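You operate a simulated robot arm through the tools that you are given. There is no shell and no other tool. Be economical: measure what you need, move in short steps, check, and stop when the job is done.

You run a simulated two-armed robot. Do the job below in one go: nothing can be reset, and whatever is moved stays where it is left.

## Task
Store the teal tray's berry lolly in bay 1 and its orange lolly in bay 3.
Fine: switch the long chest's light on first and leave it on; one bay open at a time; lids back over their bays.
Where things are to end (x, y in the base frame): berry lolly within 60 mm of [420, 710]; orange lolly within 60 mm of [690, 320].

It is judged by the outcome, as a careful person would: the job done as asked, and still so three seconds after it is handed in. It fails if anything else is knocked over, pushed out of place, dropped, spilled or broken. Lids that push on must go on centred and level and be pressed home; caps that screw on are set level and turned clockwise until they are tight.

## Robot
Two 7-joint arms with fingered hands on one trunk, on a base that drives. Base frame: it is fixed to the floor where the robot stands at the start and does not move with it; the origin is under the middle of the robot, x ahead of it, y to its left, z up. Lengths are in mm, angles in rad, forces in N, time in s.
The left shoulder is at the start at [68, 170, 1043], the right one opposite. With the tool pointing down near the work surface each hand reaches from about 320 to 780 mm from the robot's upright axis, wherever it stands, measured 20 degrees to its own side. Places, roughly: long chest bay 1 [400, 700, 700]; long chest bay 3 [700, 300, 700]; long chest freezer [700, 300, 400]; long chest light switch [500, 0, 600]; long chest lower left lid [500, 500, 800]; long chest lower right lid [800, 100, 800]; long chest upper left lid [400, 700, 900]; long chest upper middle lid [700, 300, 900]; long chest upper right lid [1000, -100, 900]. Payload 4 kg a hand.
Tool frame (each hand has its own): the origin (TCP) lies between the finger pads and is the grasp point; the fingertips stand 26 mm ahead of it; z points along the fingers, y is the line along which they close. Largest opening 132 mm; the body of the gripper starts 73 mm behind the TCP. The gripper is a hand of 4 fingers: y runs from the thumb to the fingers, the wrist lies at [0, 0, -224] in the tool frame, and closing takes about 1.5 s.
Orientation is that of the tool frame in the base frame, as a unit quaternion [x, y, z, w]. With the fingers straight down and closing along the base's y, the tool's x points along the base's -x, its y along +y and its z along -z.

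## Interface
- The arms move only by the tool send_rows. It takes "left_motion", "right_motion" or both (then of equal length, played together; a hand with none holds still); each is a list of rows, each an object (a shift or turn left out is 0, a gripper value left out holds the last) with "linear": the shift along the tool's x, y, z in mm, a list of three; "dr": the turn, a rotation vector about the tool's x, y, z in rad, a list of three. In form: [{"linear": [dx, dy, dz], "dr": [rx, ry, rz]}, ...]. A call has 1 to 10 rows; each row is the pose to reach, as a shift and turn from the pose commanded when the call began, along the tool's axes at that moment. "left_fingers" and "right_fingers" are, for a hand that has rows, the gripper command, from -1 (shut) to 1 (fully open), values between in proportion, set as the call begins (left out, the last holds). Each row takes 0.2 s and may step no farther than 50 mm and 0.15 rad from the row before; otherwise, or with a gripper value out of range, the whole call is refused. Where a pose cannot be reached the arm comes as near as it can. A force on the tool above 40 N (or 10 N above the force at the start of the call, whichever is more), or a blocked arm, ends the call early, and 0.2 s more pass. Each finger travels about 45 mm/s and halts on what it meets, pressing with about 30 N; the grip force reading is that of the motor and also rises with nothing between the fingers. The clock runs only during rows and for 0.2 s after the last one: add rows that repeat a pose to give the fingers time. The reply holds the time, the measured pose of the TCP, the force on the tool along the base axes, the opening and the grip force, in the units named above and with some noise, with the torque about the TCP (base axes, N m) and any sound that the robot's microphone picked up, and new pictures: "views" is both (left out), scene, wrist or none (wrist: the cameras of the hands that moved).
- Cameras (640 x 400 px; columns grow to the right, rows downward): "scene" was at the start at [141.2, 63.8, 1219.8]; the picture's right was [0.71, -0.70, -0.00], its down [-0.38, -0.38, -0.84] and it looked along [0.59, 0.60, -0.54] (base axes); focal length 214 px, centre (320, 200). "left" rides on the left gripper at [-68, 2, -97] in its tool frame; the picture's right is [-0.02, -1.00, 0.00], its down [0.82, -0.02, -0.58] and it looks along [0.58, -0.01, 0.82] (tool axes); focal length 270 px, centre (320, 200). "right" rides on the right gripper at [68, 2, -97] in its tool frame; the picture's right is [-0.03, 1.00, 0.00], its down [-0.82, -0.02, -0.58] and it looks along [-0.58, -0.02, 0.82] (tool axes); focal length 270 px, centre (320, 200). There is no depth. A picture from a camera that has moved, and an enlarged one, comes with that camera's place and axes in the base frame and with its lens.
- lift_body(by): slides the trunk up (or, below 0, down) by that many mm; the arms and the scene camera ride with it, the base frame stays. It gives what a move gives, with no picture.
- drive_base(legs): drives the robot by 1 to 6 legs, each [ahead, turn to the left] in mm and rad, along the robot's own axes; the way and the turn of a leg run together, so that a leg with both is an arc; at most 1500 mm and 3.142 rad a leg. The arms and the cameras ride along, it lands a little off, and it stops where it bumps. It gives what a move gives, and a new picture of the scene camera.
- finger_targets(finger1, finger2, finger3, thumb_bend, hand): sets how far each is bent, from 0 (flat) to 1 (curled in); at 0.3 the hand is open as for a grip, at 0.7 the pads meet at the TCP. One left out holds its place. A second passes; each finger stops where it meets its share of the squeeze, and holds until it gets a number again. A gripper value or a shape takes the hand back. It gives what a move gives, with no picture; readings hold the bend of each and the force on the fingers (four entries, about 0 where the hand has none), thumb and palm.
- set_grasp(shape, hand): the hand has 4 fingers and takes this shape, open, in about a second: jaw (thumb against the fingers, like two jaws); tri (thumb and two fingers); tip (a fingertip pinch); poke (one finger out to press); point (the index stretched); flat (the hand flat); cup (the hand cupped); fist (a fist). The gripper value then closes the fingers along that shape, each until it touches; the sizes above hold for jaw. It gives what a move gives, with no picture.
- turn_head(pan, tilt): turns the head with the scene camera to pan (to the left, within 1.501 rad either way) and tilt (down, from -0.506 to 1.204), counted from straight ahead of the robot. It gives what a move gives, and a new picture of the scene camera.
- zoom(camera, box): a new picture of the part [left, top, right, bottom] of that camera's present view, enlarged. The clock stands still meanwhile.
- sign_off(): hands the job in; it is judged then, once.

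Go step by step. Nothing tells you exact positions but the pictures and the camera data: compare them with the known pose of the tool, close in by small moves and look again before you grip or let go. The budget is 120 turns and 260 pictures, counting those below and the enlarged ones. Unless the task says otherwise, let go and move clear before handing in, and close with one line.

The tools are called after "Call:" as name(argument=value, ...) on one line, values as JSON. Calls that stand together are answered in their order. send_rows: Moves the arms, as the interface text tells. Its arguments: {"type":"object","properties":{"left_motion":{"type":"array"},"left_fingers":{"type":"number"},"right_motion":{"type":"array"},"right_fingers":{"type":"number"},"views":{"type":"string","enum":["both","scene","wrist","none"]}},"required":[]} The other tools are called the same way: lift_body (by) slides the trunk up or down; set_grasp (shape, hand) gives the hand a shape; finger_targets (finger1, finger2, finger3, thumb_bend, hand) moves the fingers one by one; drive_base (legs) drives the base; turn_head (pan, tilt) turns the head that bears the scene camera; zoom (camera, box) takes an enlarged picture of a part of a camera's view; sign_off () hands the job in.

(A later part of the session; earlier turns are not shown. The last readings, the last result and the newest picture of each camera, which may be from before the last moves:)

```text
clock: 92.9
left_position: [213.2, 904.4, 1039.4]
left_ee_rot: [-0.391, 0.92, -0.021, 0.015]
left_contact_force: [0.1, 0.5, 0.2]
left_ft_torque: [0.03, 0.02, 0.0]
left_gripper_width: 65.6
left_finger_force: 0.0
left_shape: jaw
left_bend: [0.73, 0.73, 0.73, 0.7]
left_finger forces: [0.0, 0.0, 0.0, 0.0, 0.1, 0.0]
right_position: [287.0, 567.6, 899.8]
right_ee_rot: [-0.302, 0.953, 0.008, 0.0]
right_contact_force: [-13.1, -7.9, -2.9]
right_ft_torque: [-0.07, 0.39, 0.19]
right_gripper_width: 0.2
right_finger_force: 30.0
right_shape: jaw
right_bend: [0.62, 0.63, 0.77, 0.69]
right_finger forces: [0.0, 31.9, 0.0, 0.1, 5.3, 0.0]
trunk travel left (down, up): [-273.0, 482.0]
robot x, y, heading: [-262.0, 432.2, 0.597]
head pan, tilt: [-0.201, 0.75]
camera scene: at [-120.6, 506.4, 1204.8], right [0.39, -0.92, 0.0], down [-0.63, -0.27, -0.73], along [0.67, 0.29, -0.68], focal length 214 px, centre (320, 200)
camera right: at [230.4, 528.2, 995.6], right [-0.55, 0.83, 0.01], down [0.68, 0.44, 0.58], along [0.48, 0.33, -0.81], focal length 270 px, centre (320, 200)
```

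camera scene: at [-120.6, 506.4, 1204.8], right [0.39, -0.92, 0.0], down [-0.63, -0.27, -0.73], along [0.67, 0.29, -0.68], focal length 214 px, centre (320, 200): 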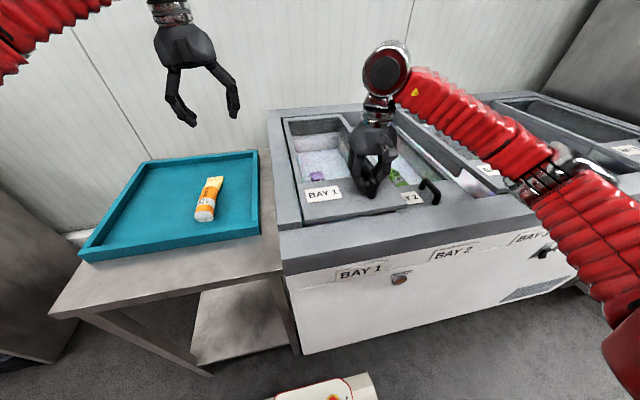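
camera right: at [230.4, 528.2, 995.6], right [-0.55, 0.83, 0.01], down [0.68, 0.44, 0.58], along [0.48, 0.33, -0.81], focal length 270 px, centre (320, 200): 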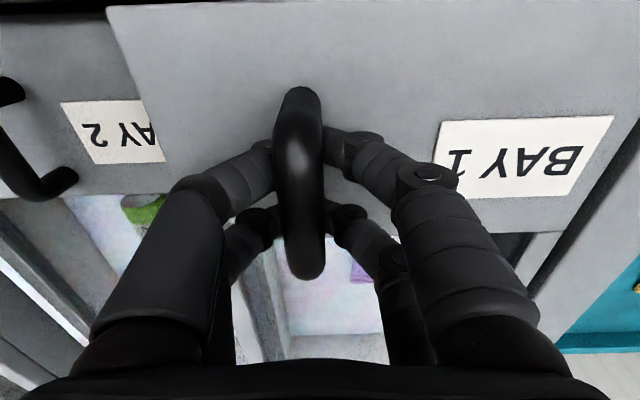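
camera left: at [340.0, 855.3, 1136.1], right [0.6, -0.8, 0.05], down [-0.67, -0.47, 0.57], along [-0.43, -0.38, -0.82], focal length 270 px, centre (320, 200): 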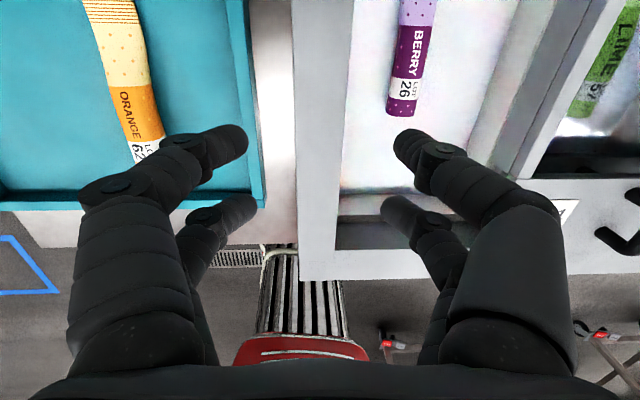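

Lid 1 is back at its starting position. Releasing and checking it doesn't drift.

Call:
send_rows(right_motion=[{}, {}, {}, {}, {}, {}], right_fingers=0.2, views="both")

```text
clock: 94.3
left_position: [213.7, 905.7, 1038.6]
left_ee_rot: [-0.39, 0.92, -0.021, 0.014]
left_contact_force: [-0.6, 0.7, -0.8]
left_ft_torque: [0.0, 0.05, 0.02]
left_gripper_width: 66.0
left_finger_force: 0.0
left_shape: jaw
left_bend: [0.73, 0.73, 0.73, 0.7]
left_finger forces: [0.1, 0.0, 0.1, 0.0, 0.1, 0.1]
right_position: [287.6, 567.8, 898.3]
right_ee_rot: [-0.301, 0.954, 0.006, -0.001]
right_contact_force: [-0.4, 0.6, -0.7]
right_ft_torque: [0.0, 0.03, 0.0]
right_gripper_width: 78.5
right_finger_force: 0.1
right_shape: jaw
right_bend: [0.71, 0.71, 0.71, 0.7]
right_finger forces: [0.1, 0.0, 0.0, 0.1, 0.0, 0.1]
trunk travel left (down, up): [-273.0, 482.0]
robot x, y, heading: [-261.5, 429.0, 0.601]
head pan, tilt: [-0.201, 0.75]
camera scene: at [-119.3, 507.3, 1204.4], right [0.39, -0.92, 0.0], down [-0.63, -0.27, -0.73], along [0.67, 0.29, -0.68], focal length 214 px, centre (320, 200)
camera right: at [231.3, 528.6, 994.3], right [-0.55, 0.83, 0.01], down [0.68, 0.45, 0.58], along [0.48, 0.33, -0.81], focal length 270 px, centre (320, 200)
```

scene: 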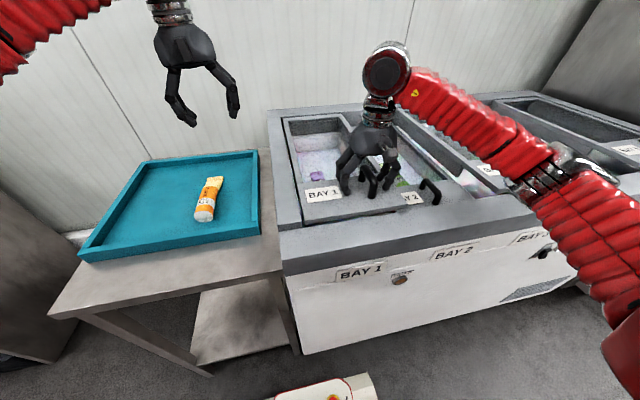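
right: 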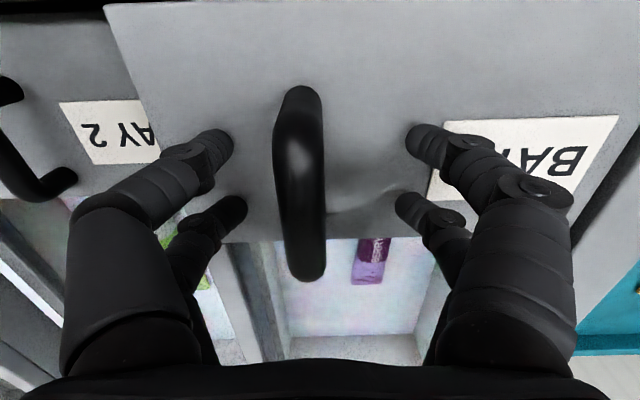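

Lid 1 stays closed with the berry visible beneath. Raising the right hand clear and moving the left hand over the orange lolly.

Call:
send_rows(right_motion=[{"linear": [0, 0, -45]}, {"linear": [0, 0, -90]}, {"linear": [0, 0, -135]}, {"linear": [0, 0, -170]}], left_motion=[{"linear": [6, 20, 20], "dr": [0, 0, 0.06]}, {"linear": [12, 40, 44], "dr": [0, 0, 0.12]}, {"linear": [17, 58, 66], "dr": [0, 0, 0.19]}, {"linear": [22, 75, 88], "dr": [0, 0, 0.19]}], left_fingers=0.3, views="both")

```text
clock: 95.3
left_position: [149.3, 939.4, 947.8]
left_ee_rot: [-0.301, 0.953, -0.021, 0.018]
left_contact_force: [-0.5, -0.4, -0.3]
left_ft_torque: [-0.01, -0.03, 0.0]
left_gripper_width: 85.5
left_finger_force: 0.0
left_shape: jaw
left_bend: [0.7, 0.7, 0.7, 0.65]
left_finger forces: [0.0, 0.0, 0.0, 0.0, 0.1, 0.0]
right_position: [289.0, 566.9, 1071.2]
right_ee_rot: [-0.302, 0.953, 0.006, -0.001]
right_contact_force: [0.5, 0.8, 0.2]
right_ft_torque: [-0.03, -0.02, -0.01]
right_gripper_width: 78.6
right_finger_force: 0.1
right_shape: jaw
right_bend: [0.71, 0.71, 0.71, 0.7]
right_finger forces: [0.1, 0.0, 0.1, 0.0, 0.0, 0.0]
trunk travel left (down, up): [-273.0, 482.0]
robot x, y, heading: [-260.3, 432.8, 0.603]
head pan, tilt: [-0.201, 0.75]
camera scene: at [-119.8, 507.7, 1204.5], right [0.39, -0.92, 0.0], down [-0.63, -0.27, -0.73], along [0.67, 0.29, -0.68], focal length 214 px, centre (320, 200)
camera right: at [233.9, 527.4, 1166.4], right [-0.55, 0.83, 0.01], down [0.68, 0.45, 0.58], along [0.48, 0.33, -0.82], focal length 270 px, centre (320, 200)
camera left: at [199.5, 982.8, 1044.8], right [0.59, -0.8, 0.05], down [-0.68, -0.47, 0.56], along [-0.43, -0.37, -0.83], focal length 270 px, centre (320, 200)
```

scene: 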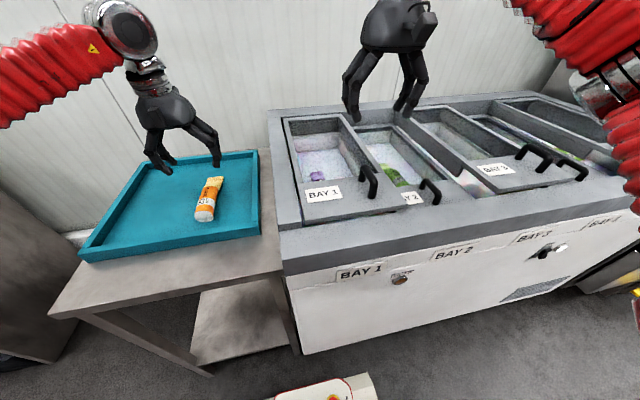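
right: 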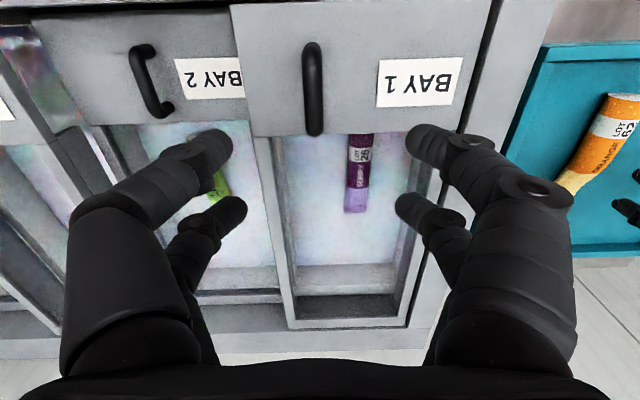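
left: 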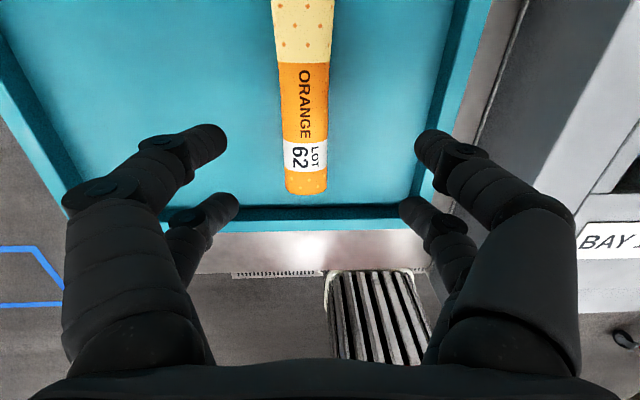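

Orange is right under the hand. Levelling the slight tilt, lowering to grasp height.

Call:
send_rows(left_motion=[{"linear": [0, 3, 35], "dr": [-0.025, 0, 0]}, {"linear": [0, 8, 70], "dr": [-0.053, 0, 0]}, {"linear": [2, 11, 95], "dr": [-0.053, 0, 0]}, {"linear": [2, 11, 95], "dr": [-0.053, 0, 0]}], views="wrist")

```text
clock: 96.3
left_position: [144.7, 943.6, 851.6]
left_ee_rot: [-0.301, 0.954, 0.006, 0.01]
left_contact_force: [0.2, -0.7, 0.0]
left_ft_torque: [0.01, 0.01, 0.0]
left_gripper_width: 85.1
left_finger_force: 0.1
left_shape: jaw
left_bend: [0.7, 0.7, 0.7, 0.65]
left_finger forces: [0.0, 0.0, 0.0, 0.0, 0.1, 0.0]
right_position: [290.1, 567.0, 1070.7]
right_ee_rot: [-0.302, 0.953, 0.007, 0.0]
right_contact_force: [0.3, 0.0, 0.1]
right_ft_torque: [0.02, 0.0, 0.02]
right_gripper_width: 78.7
right_finger_force: 0.1
right_shape: jaw
right_bend: [0.71, 0.71, 0.71, 0.7]
right_finger forces: [0.0, 0.1, 0.1, 0.0, 0.0, 0.1]
trunk travel left (down, up): [-273.0, 482.0]
robot x, y, heading: [-259.8, 432.5, 0.606]
head pan, tilt: [-0.201, 0.75]
camera left: at [199.1, 984.0, 949.2], right [0.6, -0.8, 0.0], down [-0.66, -0.49, 0.56], along [-0.45, -0.33, -0.83], focal length 270 px, centre (320, 200)
```

left: 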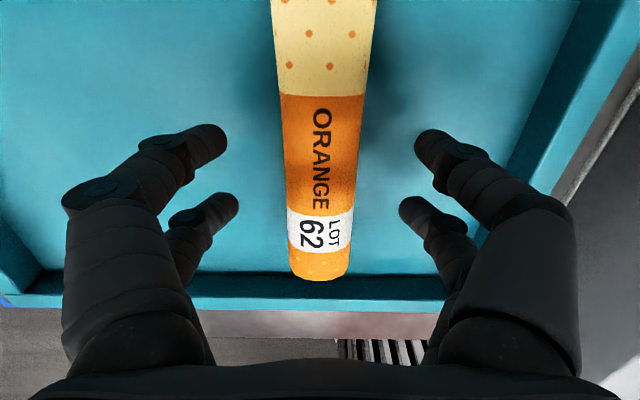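

Well centred. Lowering the last 19 mm, then closing and lifting in the following call.

Call:
send_rows(left_motion=[{"linear": [0, 0, 10]}, {"linear": [0, 0, 19]}, {"linear": [0, 0, 19]}], views="none")

Call:
send_rows(left_motion=[{}, {}, {}, {}, {}, {}, {}, {}], left_fingers=-1, views="wrist")

```text
clock: 97.1
left_position: [145.9, 944.9, 831.4]
left_ee_rot: [-0.301, 0.953, 0.004, 0.01]
left_contact_force: [-0.5, -0.2, 0.0]
left_ft_torque: [-0.01, 0.01, -0.01]
left_gripper_width: 85.2
left_finger_force: 0.0
left_shape: jaw
left_bend: [0.7, 0.7, 0.7, 0.65]
left_finger forces: [0.0, 0.1, 0.1, 0.1, 0.0, 0.0]
right_position: [291.4, 565.0, 1070.6]
right_ee_rot: [-0.302, 0.953, 0.006, -0.001]
right_contact_force: [-0.8, 0.1, 0.1]
right_ft_torque: [0.01, 0.01, 0.0]
right_gripper_width: 78.8
right_finger_force: 0.0
right_shape: jaw
right_bend: [0.71, 0.71, 0.71, 0.7]
right_finger forces: [0.1, 0.0, 0.0, 0.0, 0.1, 0.0]
trunk travel left (down, up): [-273.0, 482.0]
robot x, y, heading: [-258.2, 429.8, 0.605]
head pan, tilt: [-0.201, 0.75]
```

```text
clock: 98.9
left_position: [145.6, 944.9, 831.7]
left_ee_rot: [-0.302, 0.953, 0.005, 0.01]
left_contact_force: [0.1, 0.1, -0.1]
left_ft_torque: [0.0, 0.02, 0.0]
left_gripper_width: 29.1
left_finger_force: 30.5
left_shape: jaw
left_bend: [0.73, 0.74, 0.73, 0.7]
left_finger forces: [26.3, 26.1, 26.2, 0.1, 26.5, 0.1]
right_position: [291.1, 565.1, 1070.3]
right_ee_rot: [-0.302, 0.953, 0.007, -0.001]
right_contact_force: [0.3, 0.0, 0.3]
right_ft_torque: [0.01, -0.03, 0.01]
right_gripper_width: 79.1
right_finger_force: 0.2
right_shape: jaw
right_bend: [0.71, 0.71, 0.71, 0.7]
right_finger forces: [0.0, 0.1, 0.0, 0.0, 0.0, 0.1]
trunk travel left (down, up): [-273.0, 482.0]
robot x, y, heading: [-259.4, 429.9, 0.607]
head pan, tilt: [-0.201, 0.75]
camera left: at [199.5, 984.4, 930.2], right [0.6, -0.8, 0.0], down [-0.66, -0.49, 0.56], along [-0.45, -0.33, -0.83], focal length 270 px, centre (320, 200)
```

left: 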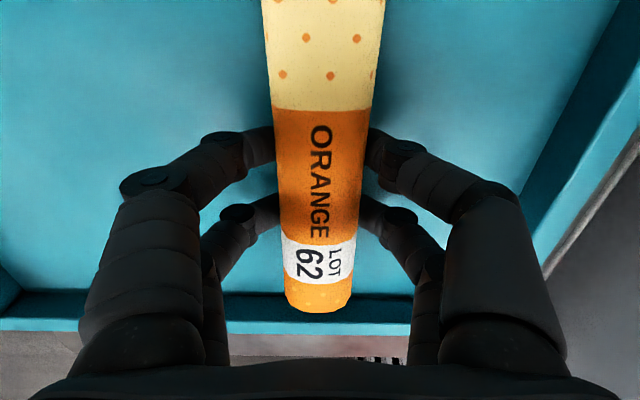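

Orange gripped. Lifting it and drawing both hands in to a compact carry pose before driving to bay 3.

Call:
send_rows(left_motion=[{"linear": [0, 0, -45]}, {"linear": [0, 0, -90]}, {"linear": [0, 0, -135]}, {"linear": [0, 0, -180]}, {"linear": [10, -20, -220]}, {"linear": [30, -45, -250]}, {"linear": [50, -70, -270]}, {"linear": [70, -95, -270]}, {"linear": [80, -120, -270]}], right_motion=[{"linear": [0, -10, -10]}, {"linear": [0, -20, -20]}, {"linear": [0, -30, -30]}, {"linear": [0, -40, -30]}, {"linear": [0, -50, -30]}, {"linear": [0, -60, -30]}, {"linear": [0, -70, -30]}, {"linear": [0, -80, -30]}, {"linear": [0, -80, -30]}], views="scene")

```text
clock: 100.9
left_position: [143.5, 796.0, 1101.2]
left_ee_rot: [-0.302, 0.953, 0.005, 0.008]
left_contact_force: [-0.1, -0.1, -0.8]
left_ft_torque: [-0.01, 0.01, -0.02]
left_gripper_width: 29.3
left_finger_force: 30.0
left_shape: jaw
left_bend: [0.73, 0.74, 0.73, 0.7]
left_finger forces: [26.3, 26.2, 26.1, 0.1, 26.5, 0.0]
right_position: [335.7, 500.0, 1098.5]
right_ee_rot: [-0.302, 0.953, 0.006, -0.001]
right_contact_force: [-0.3, 0.2, -0.2]
right_ft_torque: [0.02, 0.02, -0.02]
right_gripper_width: 78.8
right_finger_force: 0.1
right_shape: jaw
right_bend: [0.71, 0.71, 0.71, 0.7]
right_finger forces: [0.0, 0.0, 0.0, 0.0, 0.0, 0.0]
trunk travel left (down, up): [-273.0, 482.0]
robot x, y, heading: [-256.8, 426.5, 0.607]
head pan, tilt: [-0.201, 0.75]
camera scene: at [-119.1, 507.0, 1204.4], right [0.39, -0.92, 0.0], down [-0.63, -0.27, -0.73], along [0.67, 0.29, -0.68], focal length 214 px, centre (320, 200)
```

scene: 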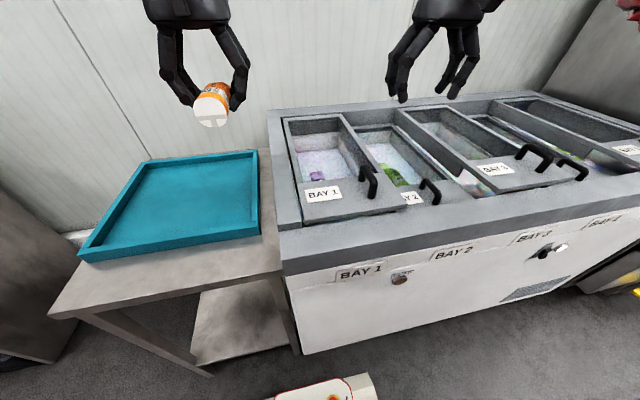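

Orange is held. Backing off and driving right along the chest toward bay 3.

Call:
drive_base(legs=[[-200, 0], [0, -0.4], [0, -0.4], [0, -0.4], [0, -0.37]])

```text
clock: 105.1
left_position: [129.4, 304.0, 1102.7]
left_ee_rot: [0.077, 0.997, 0.002, 0.01]
left_contact_force: [0.1, -0.2, -0.6]
left_ft_torque: [0.02, 0.01, -0.02]
left_gripper_width: 28.9
left_finger_force: 29.9
left_shape: jaw
left_bend: [0.73, 0.74, 0.73, 0.7]
left_finger forces: [26.9, 26.6, 26.9, 0.2, 27.1, 0.0]
right_position: [59.3, -41.9, 1101.2]
right_ee_rot: [0.078, 0.997, 0.006, 0.002]
right_contact_force: [0.6, 0.0, 0.4]
right_ft_torque: [0.0, 0.01, 0.0]
right_gripper_width: 79.2
right_finger_force: 0.1
right_shape: jaw
right_bend: [0.71, 0.71, 0.71, 0.7]
right_finger forces: [0.1, 0.0, 0.0, 0.0, 0.1, 0.0]
trunk travel left (down, up): [-273.0, 482.0]
robot x, y, heading: [-411.9, 369.9, -0.194]
head pan, tilt: [-0.201, 0.75]
stopped in leg 3: the robot was blocked; the commanded pose is now the measured one
camera scene: at [-258.1, 321.1, 1204.3], right [-0.39, -0.92, 0.0], down [-0.63, 0.27, -0.73], along [0.67, -0.28, -0.68], focal length 214 px, centre (320, 200)
```

scene: 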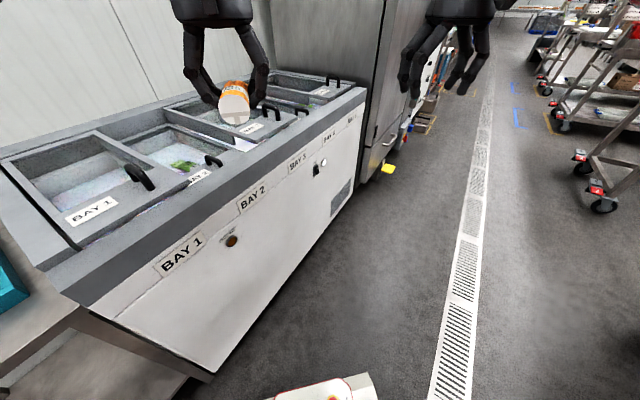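

The base turns in stages of about 0.8 rad. Continuing the turn and driving along the chest.

Call:
drive_base(legs=[[0, -0.33], [0, -0.32], [690, 0]])

```text
clock: 111.2
left_position: [447.6, -515.0, 1102.2]
left_ee_rot: [0.383, 0.924, -0.001, 0.01]
left_contact_force: [-0.1, -0.1, -0.7]
left_ft_torque: [0.03, 0.03, 0.01]
left_gripper_width: 28.6
left_finger_force: 30.3
left_shape: jaw
left_bend: [0.73, 0.74, 0.73, 0.7]
left_finger forces: [26.2, 26.2, 26.3, 0.0, 26.5, 0.1]
right_position: [187.0, -752.4, 1098.2]
right_ee_rot: [0.384, 0.923, 0.005, 0.003]
right_contact_force: [-0.1, 0.0, -0.5]
right_ft_torque: [-0.01, 0.06, -0.03]
right_gripper_width: 79.2
right_finger_force: 0.1
right_shape: jaw
right_bend: [0.71, 0.71, 0.71, 0.7]
right_finger forces: [0.0, 0.0, 0.1, 0.0, 0.1, 0.0]
trunk travel left (down, up): [-273.0, 482.0]
robot x, y, heading: [57.6, -135.6, -0.826]
head pan, tilt: [-0.201, 0.75]
camera scene: at [154.8, -263.5, 1204.4], right [-0.86, -0.52, 0.0], down [-0.35, 0.58, -0.73], along [0.38, -0.63, -0.68], focal length 214 px, centre (320, 200)
```

scene: 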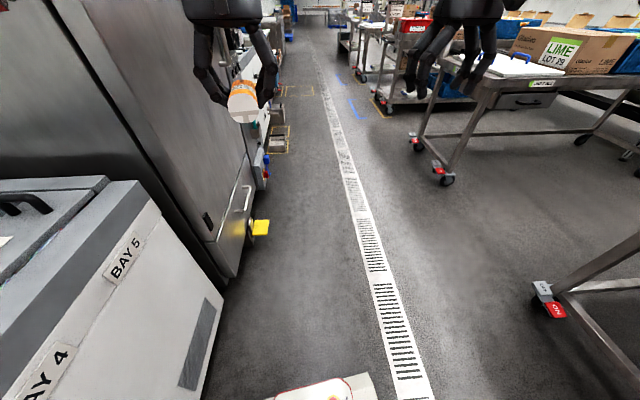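

Now at the right place along the chest. Turning left to face it, in two stages.

Call:
drive_base(legs=[[0, 0.38], [0, 0.38]])

Call:
drive_base(legs=[[0, 0.34], [0, 0.33]])

```text
clock: 114.1
left_position: [600.6, -151.0, 1103.2]
left_ee_rot: [0.023, 1.0, 0.002, 0.01]
left_contact_force: [0.6, 0.2, -1.2]
left_ft_torque: [0.03, 0.03, -0.03]
left_gripper_width: 28.6
left_finger_force: 29.8
left_shape: jaw
left_bend: [0.73, 0.74, 0.74, 0.7]
left_finger forces: [26.1, 26.1, 26.2, 0.0, 26.4, 0.0]
right_position: [568.4, -502.4, 1099.9]
right_ee_rot: [0.022, 1.0, 0.007, 0.002]
right_contact_force: [0.7, 0.7, -0.2]
right_ft_torque: [-0.01, -0.05, 0.0]
right_gripper_width: 79.2
right_finger_force: 0.0
right_shape: jaw
right_bend: [0.71, 0.71, 0.71, 0.7]
right_finger forces: [0.0, 0.0, 0.0, 0.0, 0.0, 0.1]
trunk travel left (down, up): [-273.0, 482.0]
robot x, y, heading: [54.7, -179.5, -0.087]
head pan, tilt: [-0.201, 0.75]
camera scene: at [211.8, -211.9, 1204.5], right [-0.28, -0.96, 0.0], down [-0.65, 0.19, -0.73], along [0.7, -0.21, -0.68], focal length 214 px, centre (320, 200)
```

scene: 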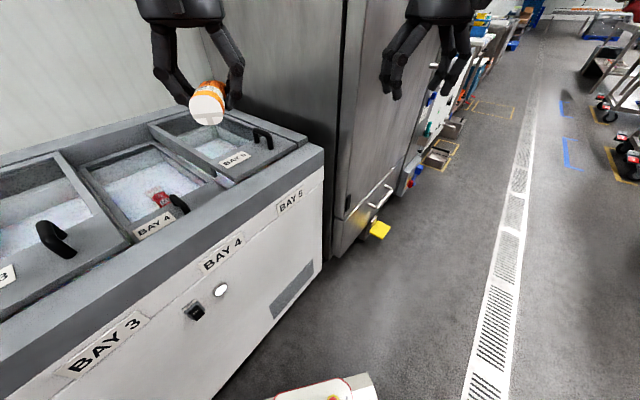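

```text
clock: 117.5
left_position: [447.5, 197.4, 1106.4]
left_ee_rot: [-0.325, 0.946, 0.004, 0.011]
left_contact_force: [-0.3, 1.3, -1.6]
left_ft_torque: [-0.03, -0.03, 0.01]
left_gripper_width: 28.7
left_finger_force: 29.6
left_shape: jaw
left_bend: [0.74, 0.74, 0.73, 0.7]
left_finger forces: [27.3, 27.0, 26.9, 0.0, 27.4, 0.0]
right_position: [651.4, -86.8, 1104.3]
right_ee_rot: [-0.324, 0.946, 0.005, 0.001]
right_contact_force: [-1.1, 0.8, -0.1]
right_ft_torque: [-0.01, -0.02, 0.01]
right_gripper_width: 78.7
right_finger_force: 0.0
right_shape: jaw
right_bend: [0.71, 0.71, 0.71, 0.7]
right_finger forces: [0.0, 0.0, 0.1, 0.0, 0.1, 0.0]
trunk travel left (down, up): [-273.0, 482.0]
robot x, y, heading: [80.6, -217.5, 0.616]
head pan, tilt: [-0.201, 0.75]
stopped in leg 2: the robot was blocked; the commanded pose is now the measured one
camera scene: at [219.7, -139.0, 1204.5], right [0.4, -0.92, 0.0], down [-0.63, -0.27, -0.73], along [0.67, 0.29, -0.68], focal length 214 px, centre (320, 200)
```

scene: 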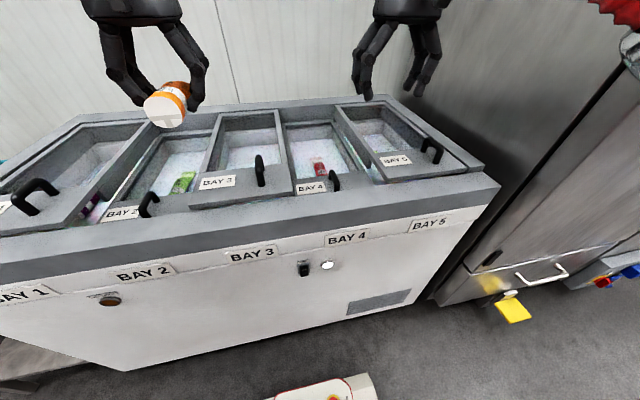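

Facing bay 3; the lamp is still lit. Driving 85 mm closer and looking at lid 3.

Call:
drive_base(legs=[[85, 0]])

Call:
zoom(camera="right", box=[0, 0, 640, 400])

```text
clock: 118.5
left_position: [522.2, 245.6, 1103.5]
left_ee_rot: [-0.324, 0.946, 0.006, 0.009]
left_contact_force: [0.8, 0.5, -2.0]
left_ft_torque: [0.01, 0.04, -0.01]
left_gripper_width: 28.4
left_finger_force: 29.5
left_shape: jaw
left_bend: [0.74, 0.74, 0.73, 0.7]
left_finger forces: [27.3, 26.9, 26.9, 0.0, 27.4, 0.0]
right_position: [725.8, -41.3, 1100.4]
right_ee_rot: [-0.323, 0.946, 0.006, -0.001]
right_contact_force: [0.5, 0.7, -0.1]
right_ft_torque: [-0.01, 0.04, 0.01]
right_gripper_width: 79.4
right_finger_force: 0.1
right_shape: jaw
right_bend: [0.71, 0.71, 0.71, 0.7]
right_finger forces: [0.1, 0.0, 0.0, 0.0, 0.0, 0.0]
trunk travel left (down, up): [-273.0, 482.0]
robot x, y, heading: [151.1, -172.3, 0.607]
head pan, tilt: [-0.201, 0.75]
camera scene: at [293.7, -91.5, 1204.1], right [0.4, -0.92, 0.0], down [-0.63, -0.27, -0.73], along [0.67, 0.29, -0.68], focal length 214 px, centre (320, 200)
```

scene: 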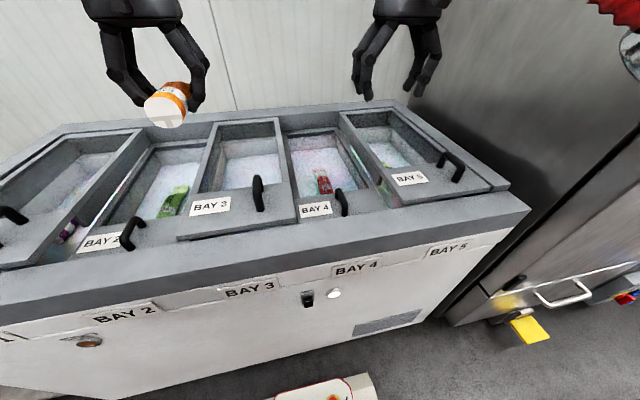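

```text
1.00 times, centred on (320, 200) of right (not enlarged: the box is as wide or as high as the picture)
camera zoom: at [671.4, -82.9, 1196.4], right [-0.59, 0.81, 0.01], down [0.66, 0.48, 0.58], along [0.46, 0.35, -0.82], focal length 270 px, centre (320, 200)
```

zoom: 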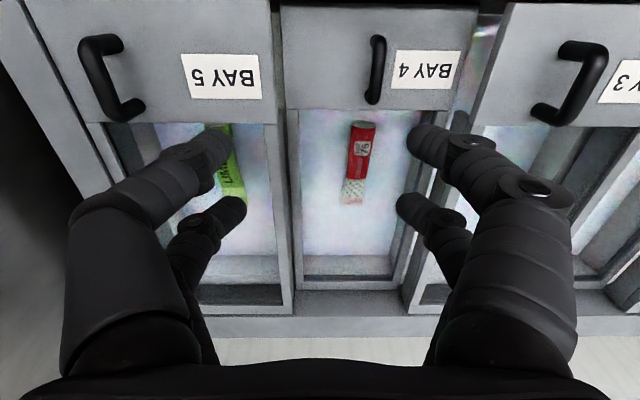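

Handle 3 is near [560, 178, 895]. Moving the left hand (with the orange) further left and the right hand over handle 3.

Call:
send_rows(left_motion=[{"linear": [0, 30, 0]}, {"linear": [0, 60, 0]}, {"linear": [0, 90, 0]}, {"linear": [0, 120, 0]}, {"linear": [0, 150, 0]}, {"linear": [0, 170, 0]}, {"linear": [0, 170, 0]}], right_motion=[{"linear": [0, 40, 5], "dr": [0, 0, 0.02]}, {"linear": [0, 80, 15], "dr": [0, 0, 0.05]}, {"linear": [0, 120, 30], "dr": [0, 0, 0.05]}, {"linear": [0, 160, 45], "dr": [0, 0, 0.05]}, {"linear": [0, 200, 60], "dr": [0, 0, 0.05]}, {"linear": [0, 240, 75], "dr": [0, 0, 0.05]}, {"linear": [0, 272, 85], "dr": [0, 0, 0.05]}], right_fingers=0.0, views="both")

```text
clock: 120.2
left_position: [414.9, 378.5, 1106.0]
left_ee_rot: [-0.324, 0.946, 0.005, 0.008]
left_contact_force: [0.1, -0.1, -1.1]
left_ft_torque: [-0.04, 0.02, -0.01]
left_gripper_width: 28.8
left_finger_force: 30.3
left_shape: jaw
left_bend: [0.74, 0.74, 0.73, 0.7]
left_finger forces: [27.0, 26.7, 26.8, 0.0, 27.2, 0.1]
right_position: [557.4, 173.0, 1019.6]
right_ee_rot: [-0.299, 0.954, 0.006, -0.001]
right_contact_force: [-0.2, 0.2, -0.3]
right_ft_torque: [0.0, 0.01, 0.0]
right_gripper_width: 66.3
right_finger_force: 0.0
right_shape: jaw
right_bend: [0.73, 0.73, 0.73, 0.7]
right_finger forces: [0.0, 0.0, 0.0, 0.0, 0.1, 0.1]
trunk travel left (down, up): [-273.0, 482.0]
robot x, y, heading: [152.7, -169.6, 0.606]
head pan, tilt: [-0.201, 0.75]
camera scene: at [292.2, -92.4, 1204.4], right [0.4, -0.92, 0.0], down [-0.63, -0.27, -0.73], along [0.67, 0.29, -0.68], focal length 214 px, centre (320, 200)
camera right: at [500.9, 135.0, 1114.9], right [-0.55, 0.84, 0.01], down [0.69, 0.44, 0.58], along [0.48, 0.33, -0.82], focal length 270 px, centre (320, 200)
camera left: at [466.8, 421.4, 1204.4], right [0.63, -0.77, 0.0], down [-0.64, -0.53, 0.56], along [-0.44, -0.35, -0.83], focal length 270 px, centre (320, 200)
```

scene: 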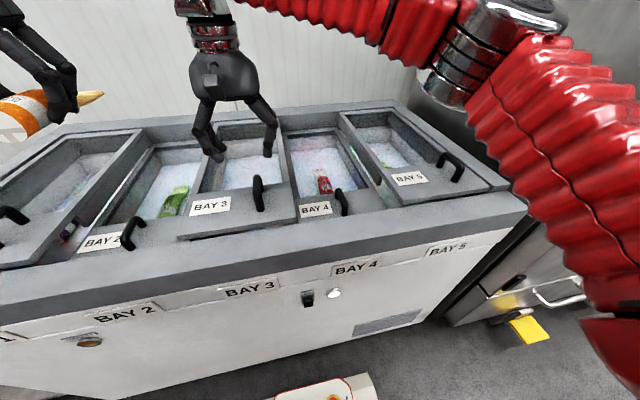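
right: 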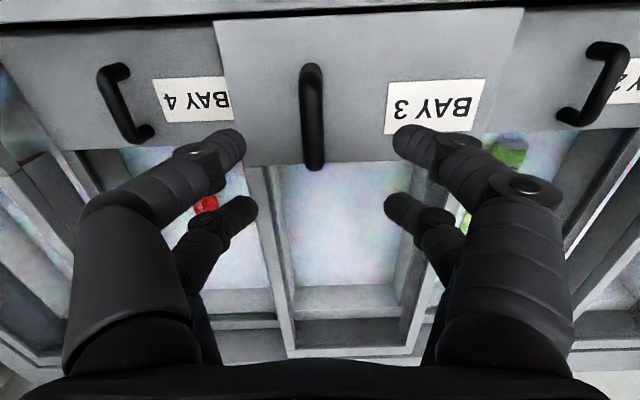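
left: 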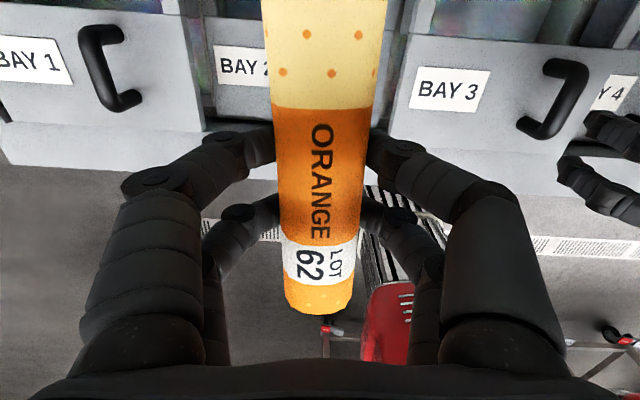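

Handle nearly centred. Lowering around it and closing.

Call:
send_rows(right_motion=[{"linear": [-3, -3, 40]}, {"linear": [-5, -6, 80]}, {"linear": [-5, -6, 110]}, {"linear": [-5, -6, 122]}], views="wrist")

```text
clock: 121.2
left_position: [415.6, 378.7, 1105.4]
left_ee_rot: [-0.324, 0.946, 0.006, 0.01]
left_contact_force: [-0.2, -0.1, -0.5]
left_ft_torque: [-0.02, 0.03, 0.02]
left_gripper_width: 28.6
left_finger_force: 30.0
left_shape: jaw
left_bend: [0.74, 0.74, 0.73, 0.7]
left_finger forces: [27.2, 26.8, 26.8, 0.0, 27.1, 0.0]
right_position: [566.0, 174.4, 899.9]
right_ee_rot: [-0.299, 0.954, 0.007, 0.0]
right_contact_force: [0.3, 0.8, -0.1]
right_ft_torque: [0.05, -0.03, 0.01]
right_gripper_width: 66.6
right_finger_force: 0.2
right_shape: jaw
right_bend: [0.73, 0.73, 0.73, 0.7]
right_finger forces: [0.0, 0.1, 0.1, 0.0, 0.1, 0.1]
trunk travel left (down, up): [-273.0, 482.0]
robot x, y, heading: [149.1, -167.9, 0.612]
head pan, tilt: [-0.201, 0.75]
camera right: at [509.1, 135.1, 994.6], right [-0.55, 0.83, 0.01], down [0.68, 0.44, 0.58], along [0.48, 0.33, -0.81], focal length 270 px, centre (320, 200)
```

right: 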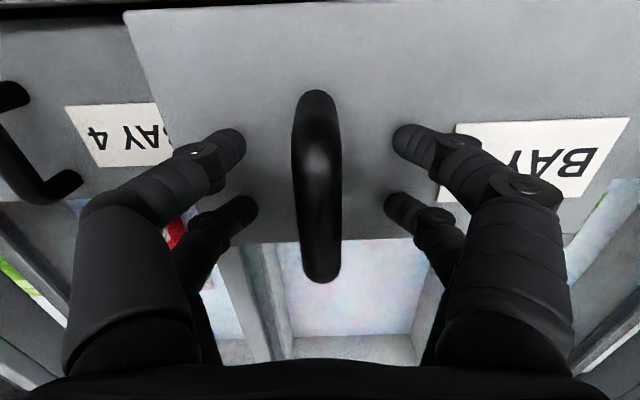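

Call:
send_rows(right_motion=[{"linear": [0, 0, 4]}, {"linear": [0, 0, 4]}, {"linear": [0, 0, 4]}, {"linear": [0, 0, 4]}, {"linear": [0, 0, 4]}, {"linear": [0, 0, 4]}, {"linear": [0, 0, 4]}], right_fingers=-1, views="none")

Call:
send_rows(right_motion=[{"linear": [0, -15, 0]}, {"linear": [0, -35, 0]}, {"linear": [0, -55, 0]}, {"linear": [0, -75, 0]}, {"linear": [0, -95, 0]}, {"linear": [0, -115, 0]}, {"linear": [0, -135, 0]}, {"linear": [0, -155, 0]}, {"linear": [0, -175, 0]}, {"linear": [0, -195, 0]}], views="both")

```text
clock: 122.8
left_position: [417.0, 378.9, 1105.9]
left_ee_rot: [-0.324, 0.946, 0.005, 0.01]
left_contact_force: [-0.2, 0.0, 0.1]
left_ft_torque: [-0.01, 0.07, 0.02]
left_gripper_width: 28.3
left_finger_force: 29.6
left_shape: jaw
left_bend: [0.74, 0.74, 0.73, 0.7]
left_finger forces: [27.1, 26.8, 26.8, 0.1, 27.2, 0.1]
right_position: [564.9, 174.1, 893.5]
right_ee_rot: [-0.299, 0.954, 0.007, 0.001]
right_contact_force: [11.3, 11.6, 14.3]
right_ft_torque: [0.09, -0.31, -0.05]
right_gripper_width: 13.6
right_finger_force: 30.1
right_shape: jaw
right_bend: [0.67, 0.69, 0.76, 0.73]
right_finger forces: [32.3, 0.1, 0.0, 0.1, 24.4, 0.0]
trunk travel left (down, up): [-273.0, 482.0]
robot x, y, heading: [156.2, -167.2, 0.61]
head pan, tilt: [-0.201, 0.75]
```

```text
clock: 124.0
left_position: [415.2, 379.4, 1106.8]
left_ee_rot: [-0.323, 0.946, 0.005, 0.008]
left_contact_force: [0.0, 0.2, -0.1]
left_ft_torque: [-0.01, 0.03, -0.01]
left_gripper_width: 28.5
left_finger_force: 30.4
left_shape: jaw
left_bend: [0.74, 0.74, 0.73, 0.7]
left_finger forces: [27.1, 26.9, 26.8, 0.1, 27.2, 0.0]
right_position: [619.0, 99.5, 893.8]
right_ee_rot: [-0.298, 0.955, 0.009, 0.004]
right_contact_force: [6.9, 1.4, 1.5]
right_ft_torque: [-0.01, -0.13, 0.01]
right_gripper_width: 13.5
right_finger_force: 30.1
right_shape: jaw
right_bend: [0.66, 0.69, 0.76, 0.72]
right_finger forces: [0.0, 0.0, 0.1, 0.0, 0.0, 0.1]
trunk travel left (down, up): [-273.0, 482.0]
robot x, y, heading: [152.5, -168.0, 0.602]
head pan, tilt: [-0.201, 0.75]
stopped in row 6 (right hand): the force on the tool passed its limit at 41 N (the readings are from after the stop); the commanded pose is now the measured one
camera scene: at [293.1, -92.5, 1203.8], right [0.4, -0.92, 0.0], down [-0.63, -0.27, -0.73], along [0.67, 0.29, -0.68], focal length 214 px, centre (320, 200)
camera right: at [562.2, 59.8, 989.6], right [-0.55, 0.84, 0.01], down [0.68, 0.44, 0.59], along [0.49, 0.33, -0.81], focal length 270 px, centre (320, 200)
```

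scene: 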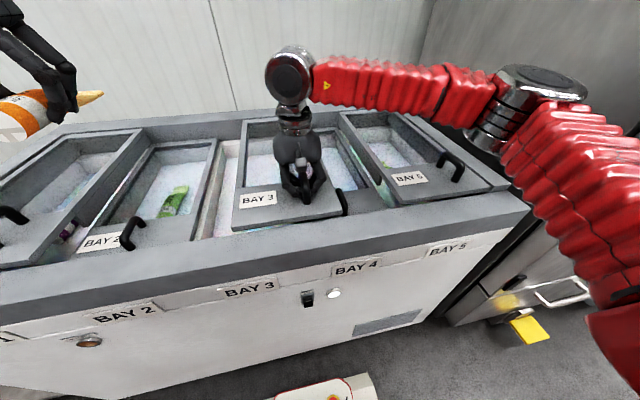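
right: 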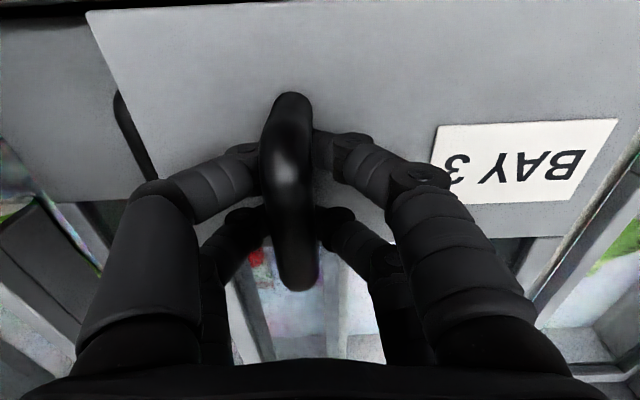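

Lid 3 moved about 93 mm before the force limit tripped; residual force is small. Continuing more gently.

Call:
send_rows(right_motion=[{"linear": [0, -10, -1]}, {"linear": [0, -22, -2]}, {"linear": [0, -34, -2]}, {"linear": [0, -46, -2]}, {"linear": [0, -58, -2]}, {"linear": [0, -70, -2]}, {"linear": [0, -82, -2]}, {"linear": [0, -94, -2]}, {"linear": [0, -105, -2]}], views="both")

```text
clock: 126.0
left_position: [416.7, 379.9, 1106.4]
left_ee_rot: [-0.324, 0.946, 0.006, 0.008]
left_contact_force: [0.5, -0.2, -1.7]
left_ft_torque: [-0.02, 0.04, 0.03]
left_gripper_width: 28.7
left_finger_force: 30.2
left_shape: jaw
left_bend: [0.74, 0.74, 0.73, 0.7]
left_finger forces: [27.0, 26.8, 26.8, 0.0, 27.3, 0.0]
right_position: [680.1, 13.1, 896.1]
right_ee_rot: [-0.298, 0.954, 0.009, 0.003]
right_contact_force: [16.5, 12.8, -8.2]
right_ft_torque: [0.35, -0.26, 0.08]
right_gripper_width: 12.5
right_finger_force: 29.9
right_shape: jaw
right_bend: [0.65, 0.68, 0.75, 0.72]
right_finger forces: [34.3, 0.0, 0.0, 0.0, 25.4, 0.0]
trunk travel left (down, up): [-273.0, 482.0]
robot x, y, heading: [151.8, -169.6, 0.607]
head pan, tilt: [-0.201, 0.75]
camera scene: at [295.0, -91.0, 1204.0], right [0.4, -0.92, 0.0], down [-0.63, -0.27, -0.73], along [0.67, 0.29, -0.68], focal length 214 px, centre (320, 200)
camera right: at [623.1, -26.0, 990.4], right [-0.55, 0.84, 0.02], down [0.68, 0.44, 0.59], along [0.49, 0.33, -0.81], focal length 270 px, centre (320, 200)
```

scene: 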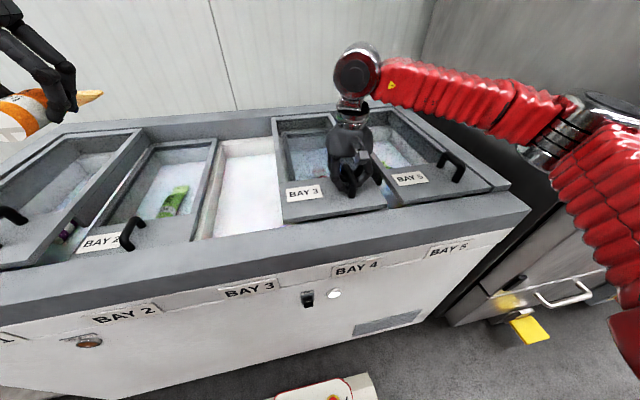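
right: 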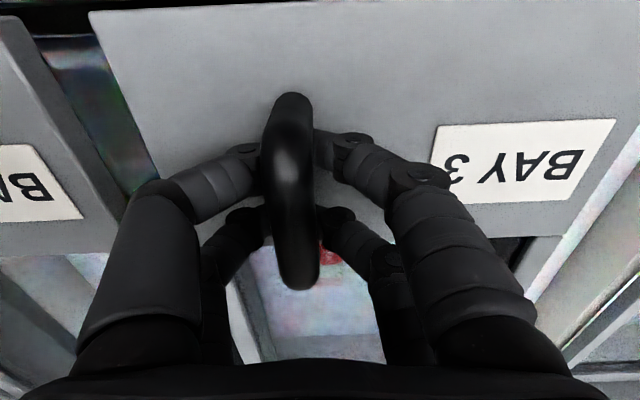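

Bay 3 is open. I'll nudge the lid 12 mm further and hold it while the left hand carries the orange over bay 3.

Call:
send_rows(right_motion=[{"linear": [0, -4, 0]}, {"linear": [0, -8, 0]}, {"linear": [0, -12, 0]}, {"linear": [0, -12, 0]}, {"linear": [0, -12, 0]}, {"linear": [0, -12, 0]}, {"linear": [0, -12, 0]}, {"linear": [0, -12, 0]}, {"linear": [0, -12, 0]}], left_motion=[{"linear": [-25, -30, 0], "dr": [0, 0, 0.02]}, {"linear": [-50, -60, 0], "dr": [0, 0, 0.055]}, {"linear": [-75, -90, 0], "dr": [0, 0, 0.055]}, {"linear": [-100, -120, 0], "dr": [0, 0, 0.055]}, {"linear": [-125, -150, 0], "dr": [0, 0, 0.055]}, {"linear": [-150, -180, 0], "dr": [0, 0, 0.055]}, {"linear": [-172, -208, 10], "dr": [0, 0, 0.055]}, {"linear": [-172, -208, 50], "dr": [0, 0, 0.055]}, {"linear": [-172, -208, 95], "dr": [0, 0, 0.055]}], views="both")

```text
clock: 128.0
left_position: [680.4, 319.9, 1011.2]
left_ee_rot: [-0.297, 0.955, 0.007, 0.009]
left_contact_force: [-0.1, -0.4, -0.9]
left_ft_torque: [0.01, 0.0, 0.0]
left_gripper_width: 28.4
left_finger_force: 30.3
left_shape: jaw
left_bend: [0.74, 0.74, 0.74, 0.7]
left_finger forces: [26.4, 26.2, 26.2, 0.1, 26.7, 0.1]
left hand out of reach, approached as far as the arm can: row 6, 7, 8
right_position: [687.7, 3.9, 895.6]
right_ee_rot: [-0.298, 0.954, 0.008, 0.006]
right_contact_force: [25.8, 21.3, 1.2]
right_ft_torque: [0.36, -0.42, 0.09]
right_gripper_width: 12.5
right_finger_force: 30.5
right_shape: jaw
right_bend: [0.64, 0.68, 0.75, 0.73]
right_finger forces: [41.9, 0.0, 0.1, 0.1, 30.0, 0.0]
trunk travel left (down, up): [-273.0, 482.0]
robot x, y, heading: [154.6, -170.8, 0.605]
head pan, tilt: [-0.201, 0.75]
camera scene: at [294.6, -91.2, 1204.0], right [0.4, -0.92, 0.0], down [-0.63, -0.27, -0.73], along [0.67, 0.29, -0.68], focal length 214 px, centre (320, 200)
camera right: at [629.2, -35.5, 989.8], right [-0.55, 0.84, 0.01], down [0.68, 0.44, 0.59], along [0.49, 0.33, -0.81], focal length 270 px, centre (320, 200)
camera left: at [734.2, 358.8, 1109.5], right [0.59, -0.81, -0.01], down [-0.67, -0.49, 0.56], along [-0.46, -0.33, -0.83], focal length 270 px, centre (320, 200)
```

scene: 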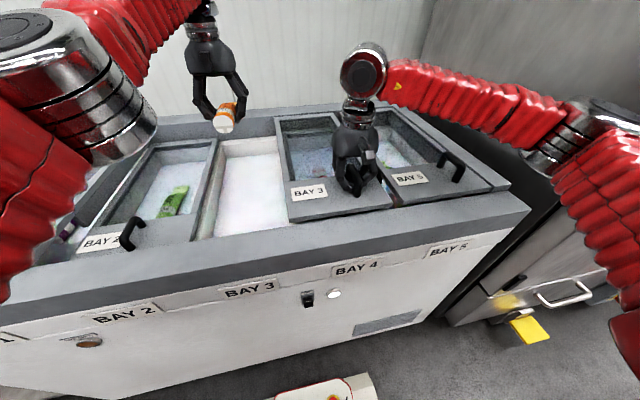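
right: 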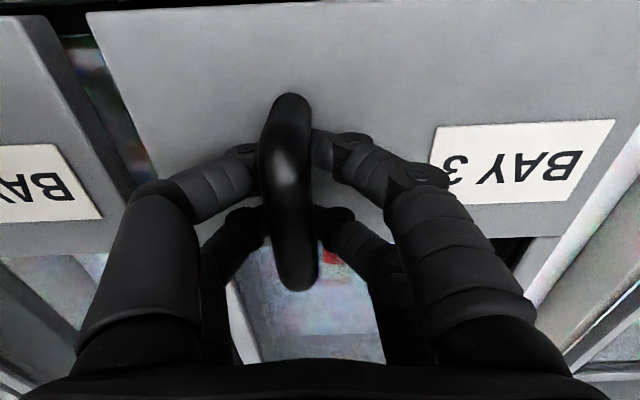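
left: 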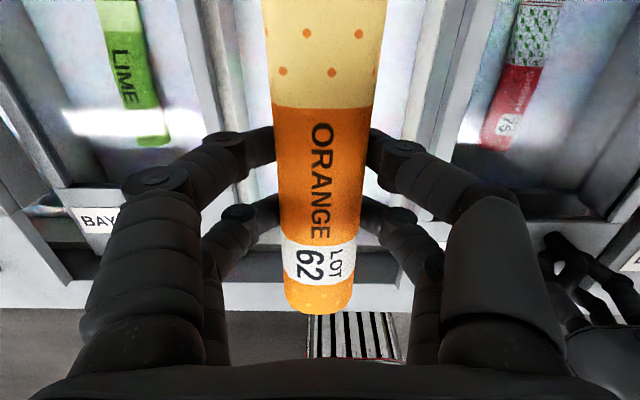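

Aligned over bay 3. Lowering the orange, and easing the right hand's pull on the handle.

Call:
send_rows(right_motion=[{"linear": [-3, 0, 0]}, {"linear": [-5, 0, 0]}, {"linear": [-5, 0, 0]}, {"linear": [-5, 0, 0]}, {"linear": [-5, 0, 0]}, {"linear": [-5, 0, 0]}], left_motion=[{"linear": [0, -4, 40]}, {"linear": [0, -4, 80]}, {"linear": [0, -4, 120]}, {"linear": [0, -4, 155]}, {"linear": [0, -4, 185]}, {"linear": [0, -4, 205]}], views="both")

```text
clock: 129.4
left_position: [701.5, 326.6, 807.9]
left_ee_rot: [-0.297, 0.955, 0.006, 0.008]
left_contact_force: [-0.2, -0.3, -1.3]
left_ft_torque: [0.02, -0.01, 0.02]
left_gripper_width: 28.4
left_finger_force: 30.5
left_shape: jaw
left_bend: [0.74, 0.74, 0.74, 0.7]
left_finger forces: [26.4, 26.1, 26.1, 0.1, 26.6, 0.0]
left hand out of reach, approached as far as the arm can: row 1, 2, 3, 4, 5, 6
right_position: [688.1, 4.1, 895.1]
right_ee_rot: [-0.299, 0.954, 0.008, 0.003]
right_contact_force: [-12.6, -6.3, 1.3]
right_ft_torque: [-0.06, 0.09, -0.21]
right_gripper_width: 12.4
right_finger_force: 30.3
right_shape: jaw
right_bend: [0.64, 0.68, 0.75, 0.73]
right_finger forces: [0.0, 0.0, 0.0, 0.1, 0.0, 0.0]
trunk travel left (down, up): [-273.0, 482.0]
robot x, y, heading: [150.6, -167.9, 0.61]
head pan, tilt: [-0.201, 0.75]
camera scene: at [290.9, -93.5, 1204.6], right [0.4, -0.92, 0.0], down [-0.63, -0.27, -0.73], along [0.67, 0.29, -0.68], focal length 214 px, centre (320, 200)
camera right: at [631.0, -35.2, 990.1], right [-0.55, 0.84, 0.01], down [0.68, 0.44, 0.59], along [0.48, 0.33, -0.81], focal length 270 px, centre (320, 200)
camera left: at [755.5, 366.5, 907.1], right [0.59, -0.81, -0.01], down [-0.67, -0.49, 0.56], along [-0.46, -0.33, -0.83], focal length 270 px, centre (320, 200)
```

scene: 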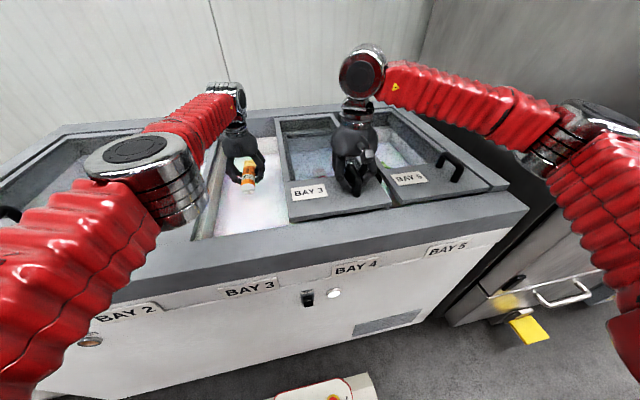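
right: 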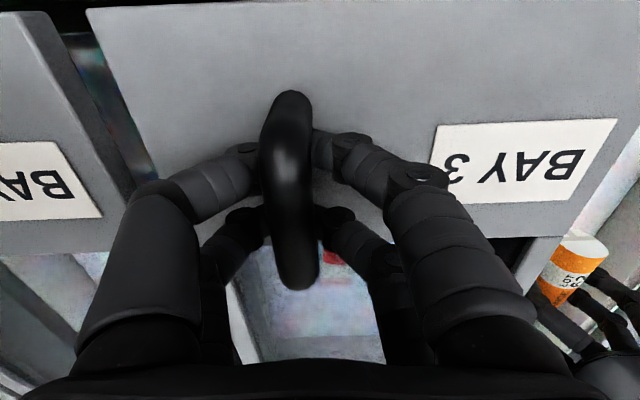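
left: 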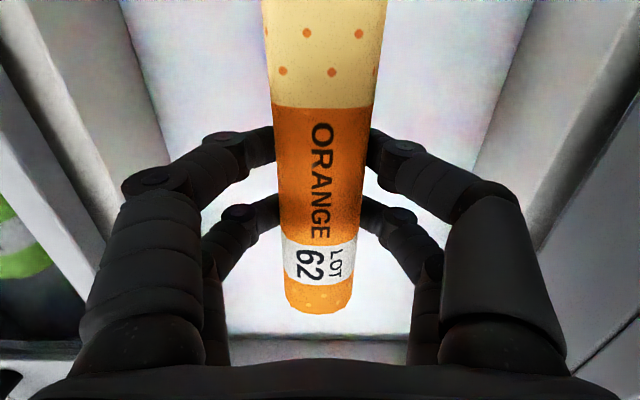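

Within ~13 mm of target. Lowering the last 50 mm until it rests.

Call:
send_rows(left_motion=[{"linear": [0, 0, 12]}, {"linear": [0, 0, 24]}, {"linear": [0, 0, 35]}, {"linear": [0, 0, 43]}, {"linear": [0, 0, 49]}], views="wrist")

```text
clock: 130.6
left_position: [700.4, 327.5, 761.0]
left_ee_rot: [-0.298, 0.955, 0.007, 0.01]
left_contact_force: [0.4, -0.4, -0.1]
left_ft_torque: [0.01, 0.04, 0.0]
left_gripper_width: 28.7
left_finger_force: 29.5
left_shape: jaw
left_bend: [0.74, 0.74, 0.74, 0.7]
left_finger forces: [26.4, 26.1, 26.2, 0.0, 26.5, 0.1]
right_position: [687.9, 3.4, 895.0]
right_ee_rot: [-0.298, 0.955, 0.008, 0.003]
right_contact_force: [-17.2, -12.1, -5.2]
right_ft_torque: [-0.11, 0.22, -0.28]
right_gripper_width: 12.5
right_finger_force: 29.9
right_shape: jaw
right_bend: [0.64, 0.68, 0.75, 0.73]
right_finger forces: [0.0, 54.4, 0.1, 0.0, 0.0, 0.0]
trunk travel left (down, up): [-273.0, 482.0]
robot x, y, heading: [152.2, -170.1, 0.609]
head pan, tilt: [-0.201, 0.75]
camera left: at [754.7, 365.9, 858.7], right [0.59, -0.81, -0.01], down [-0.67, -0.49, 0.56], along [-0.45, -0.33, -0.83], focal length 270 px, centre (320, 200)
```

left: 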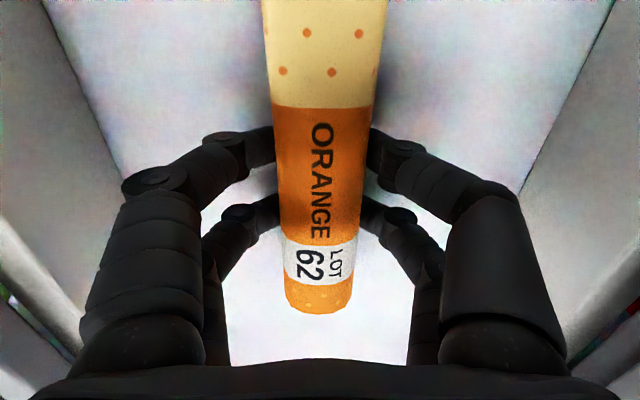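

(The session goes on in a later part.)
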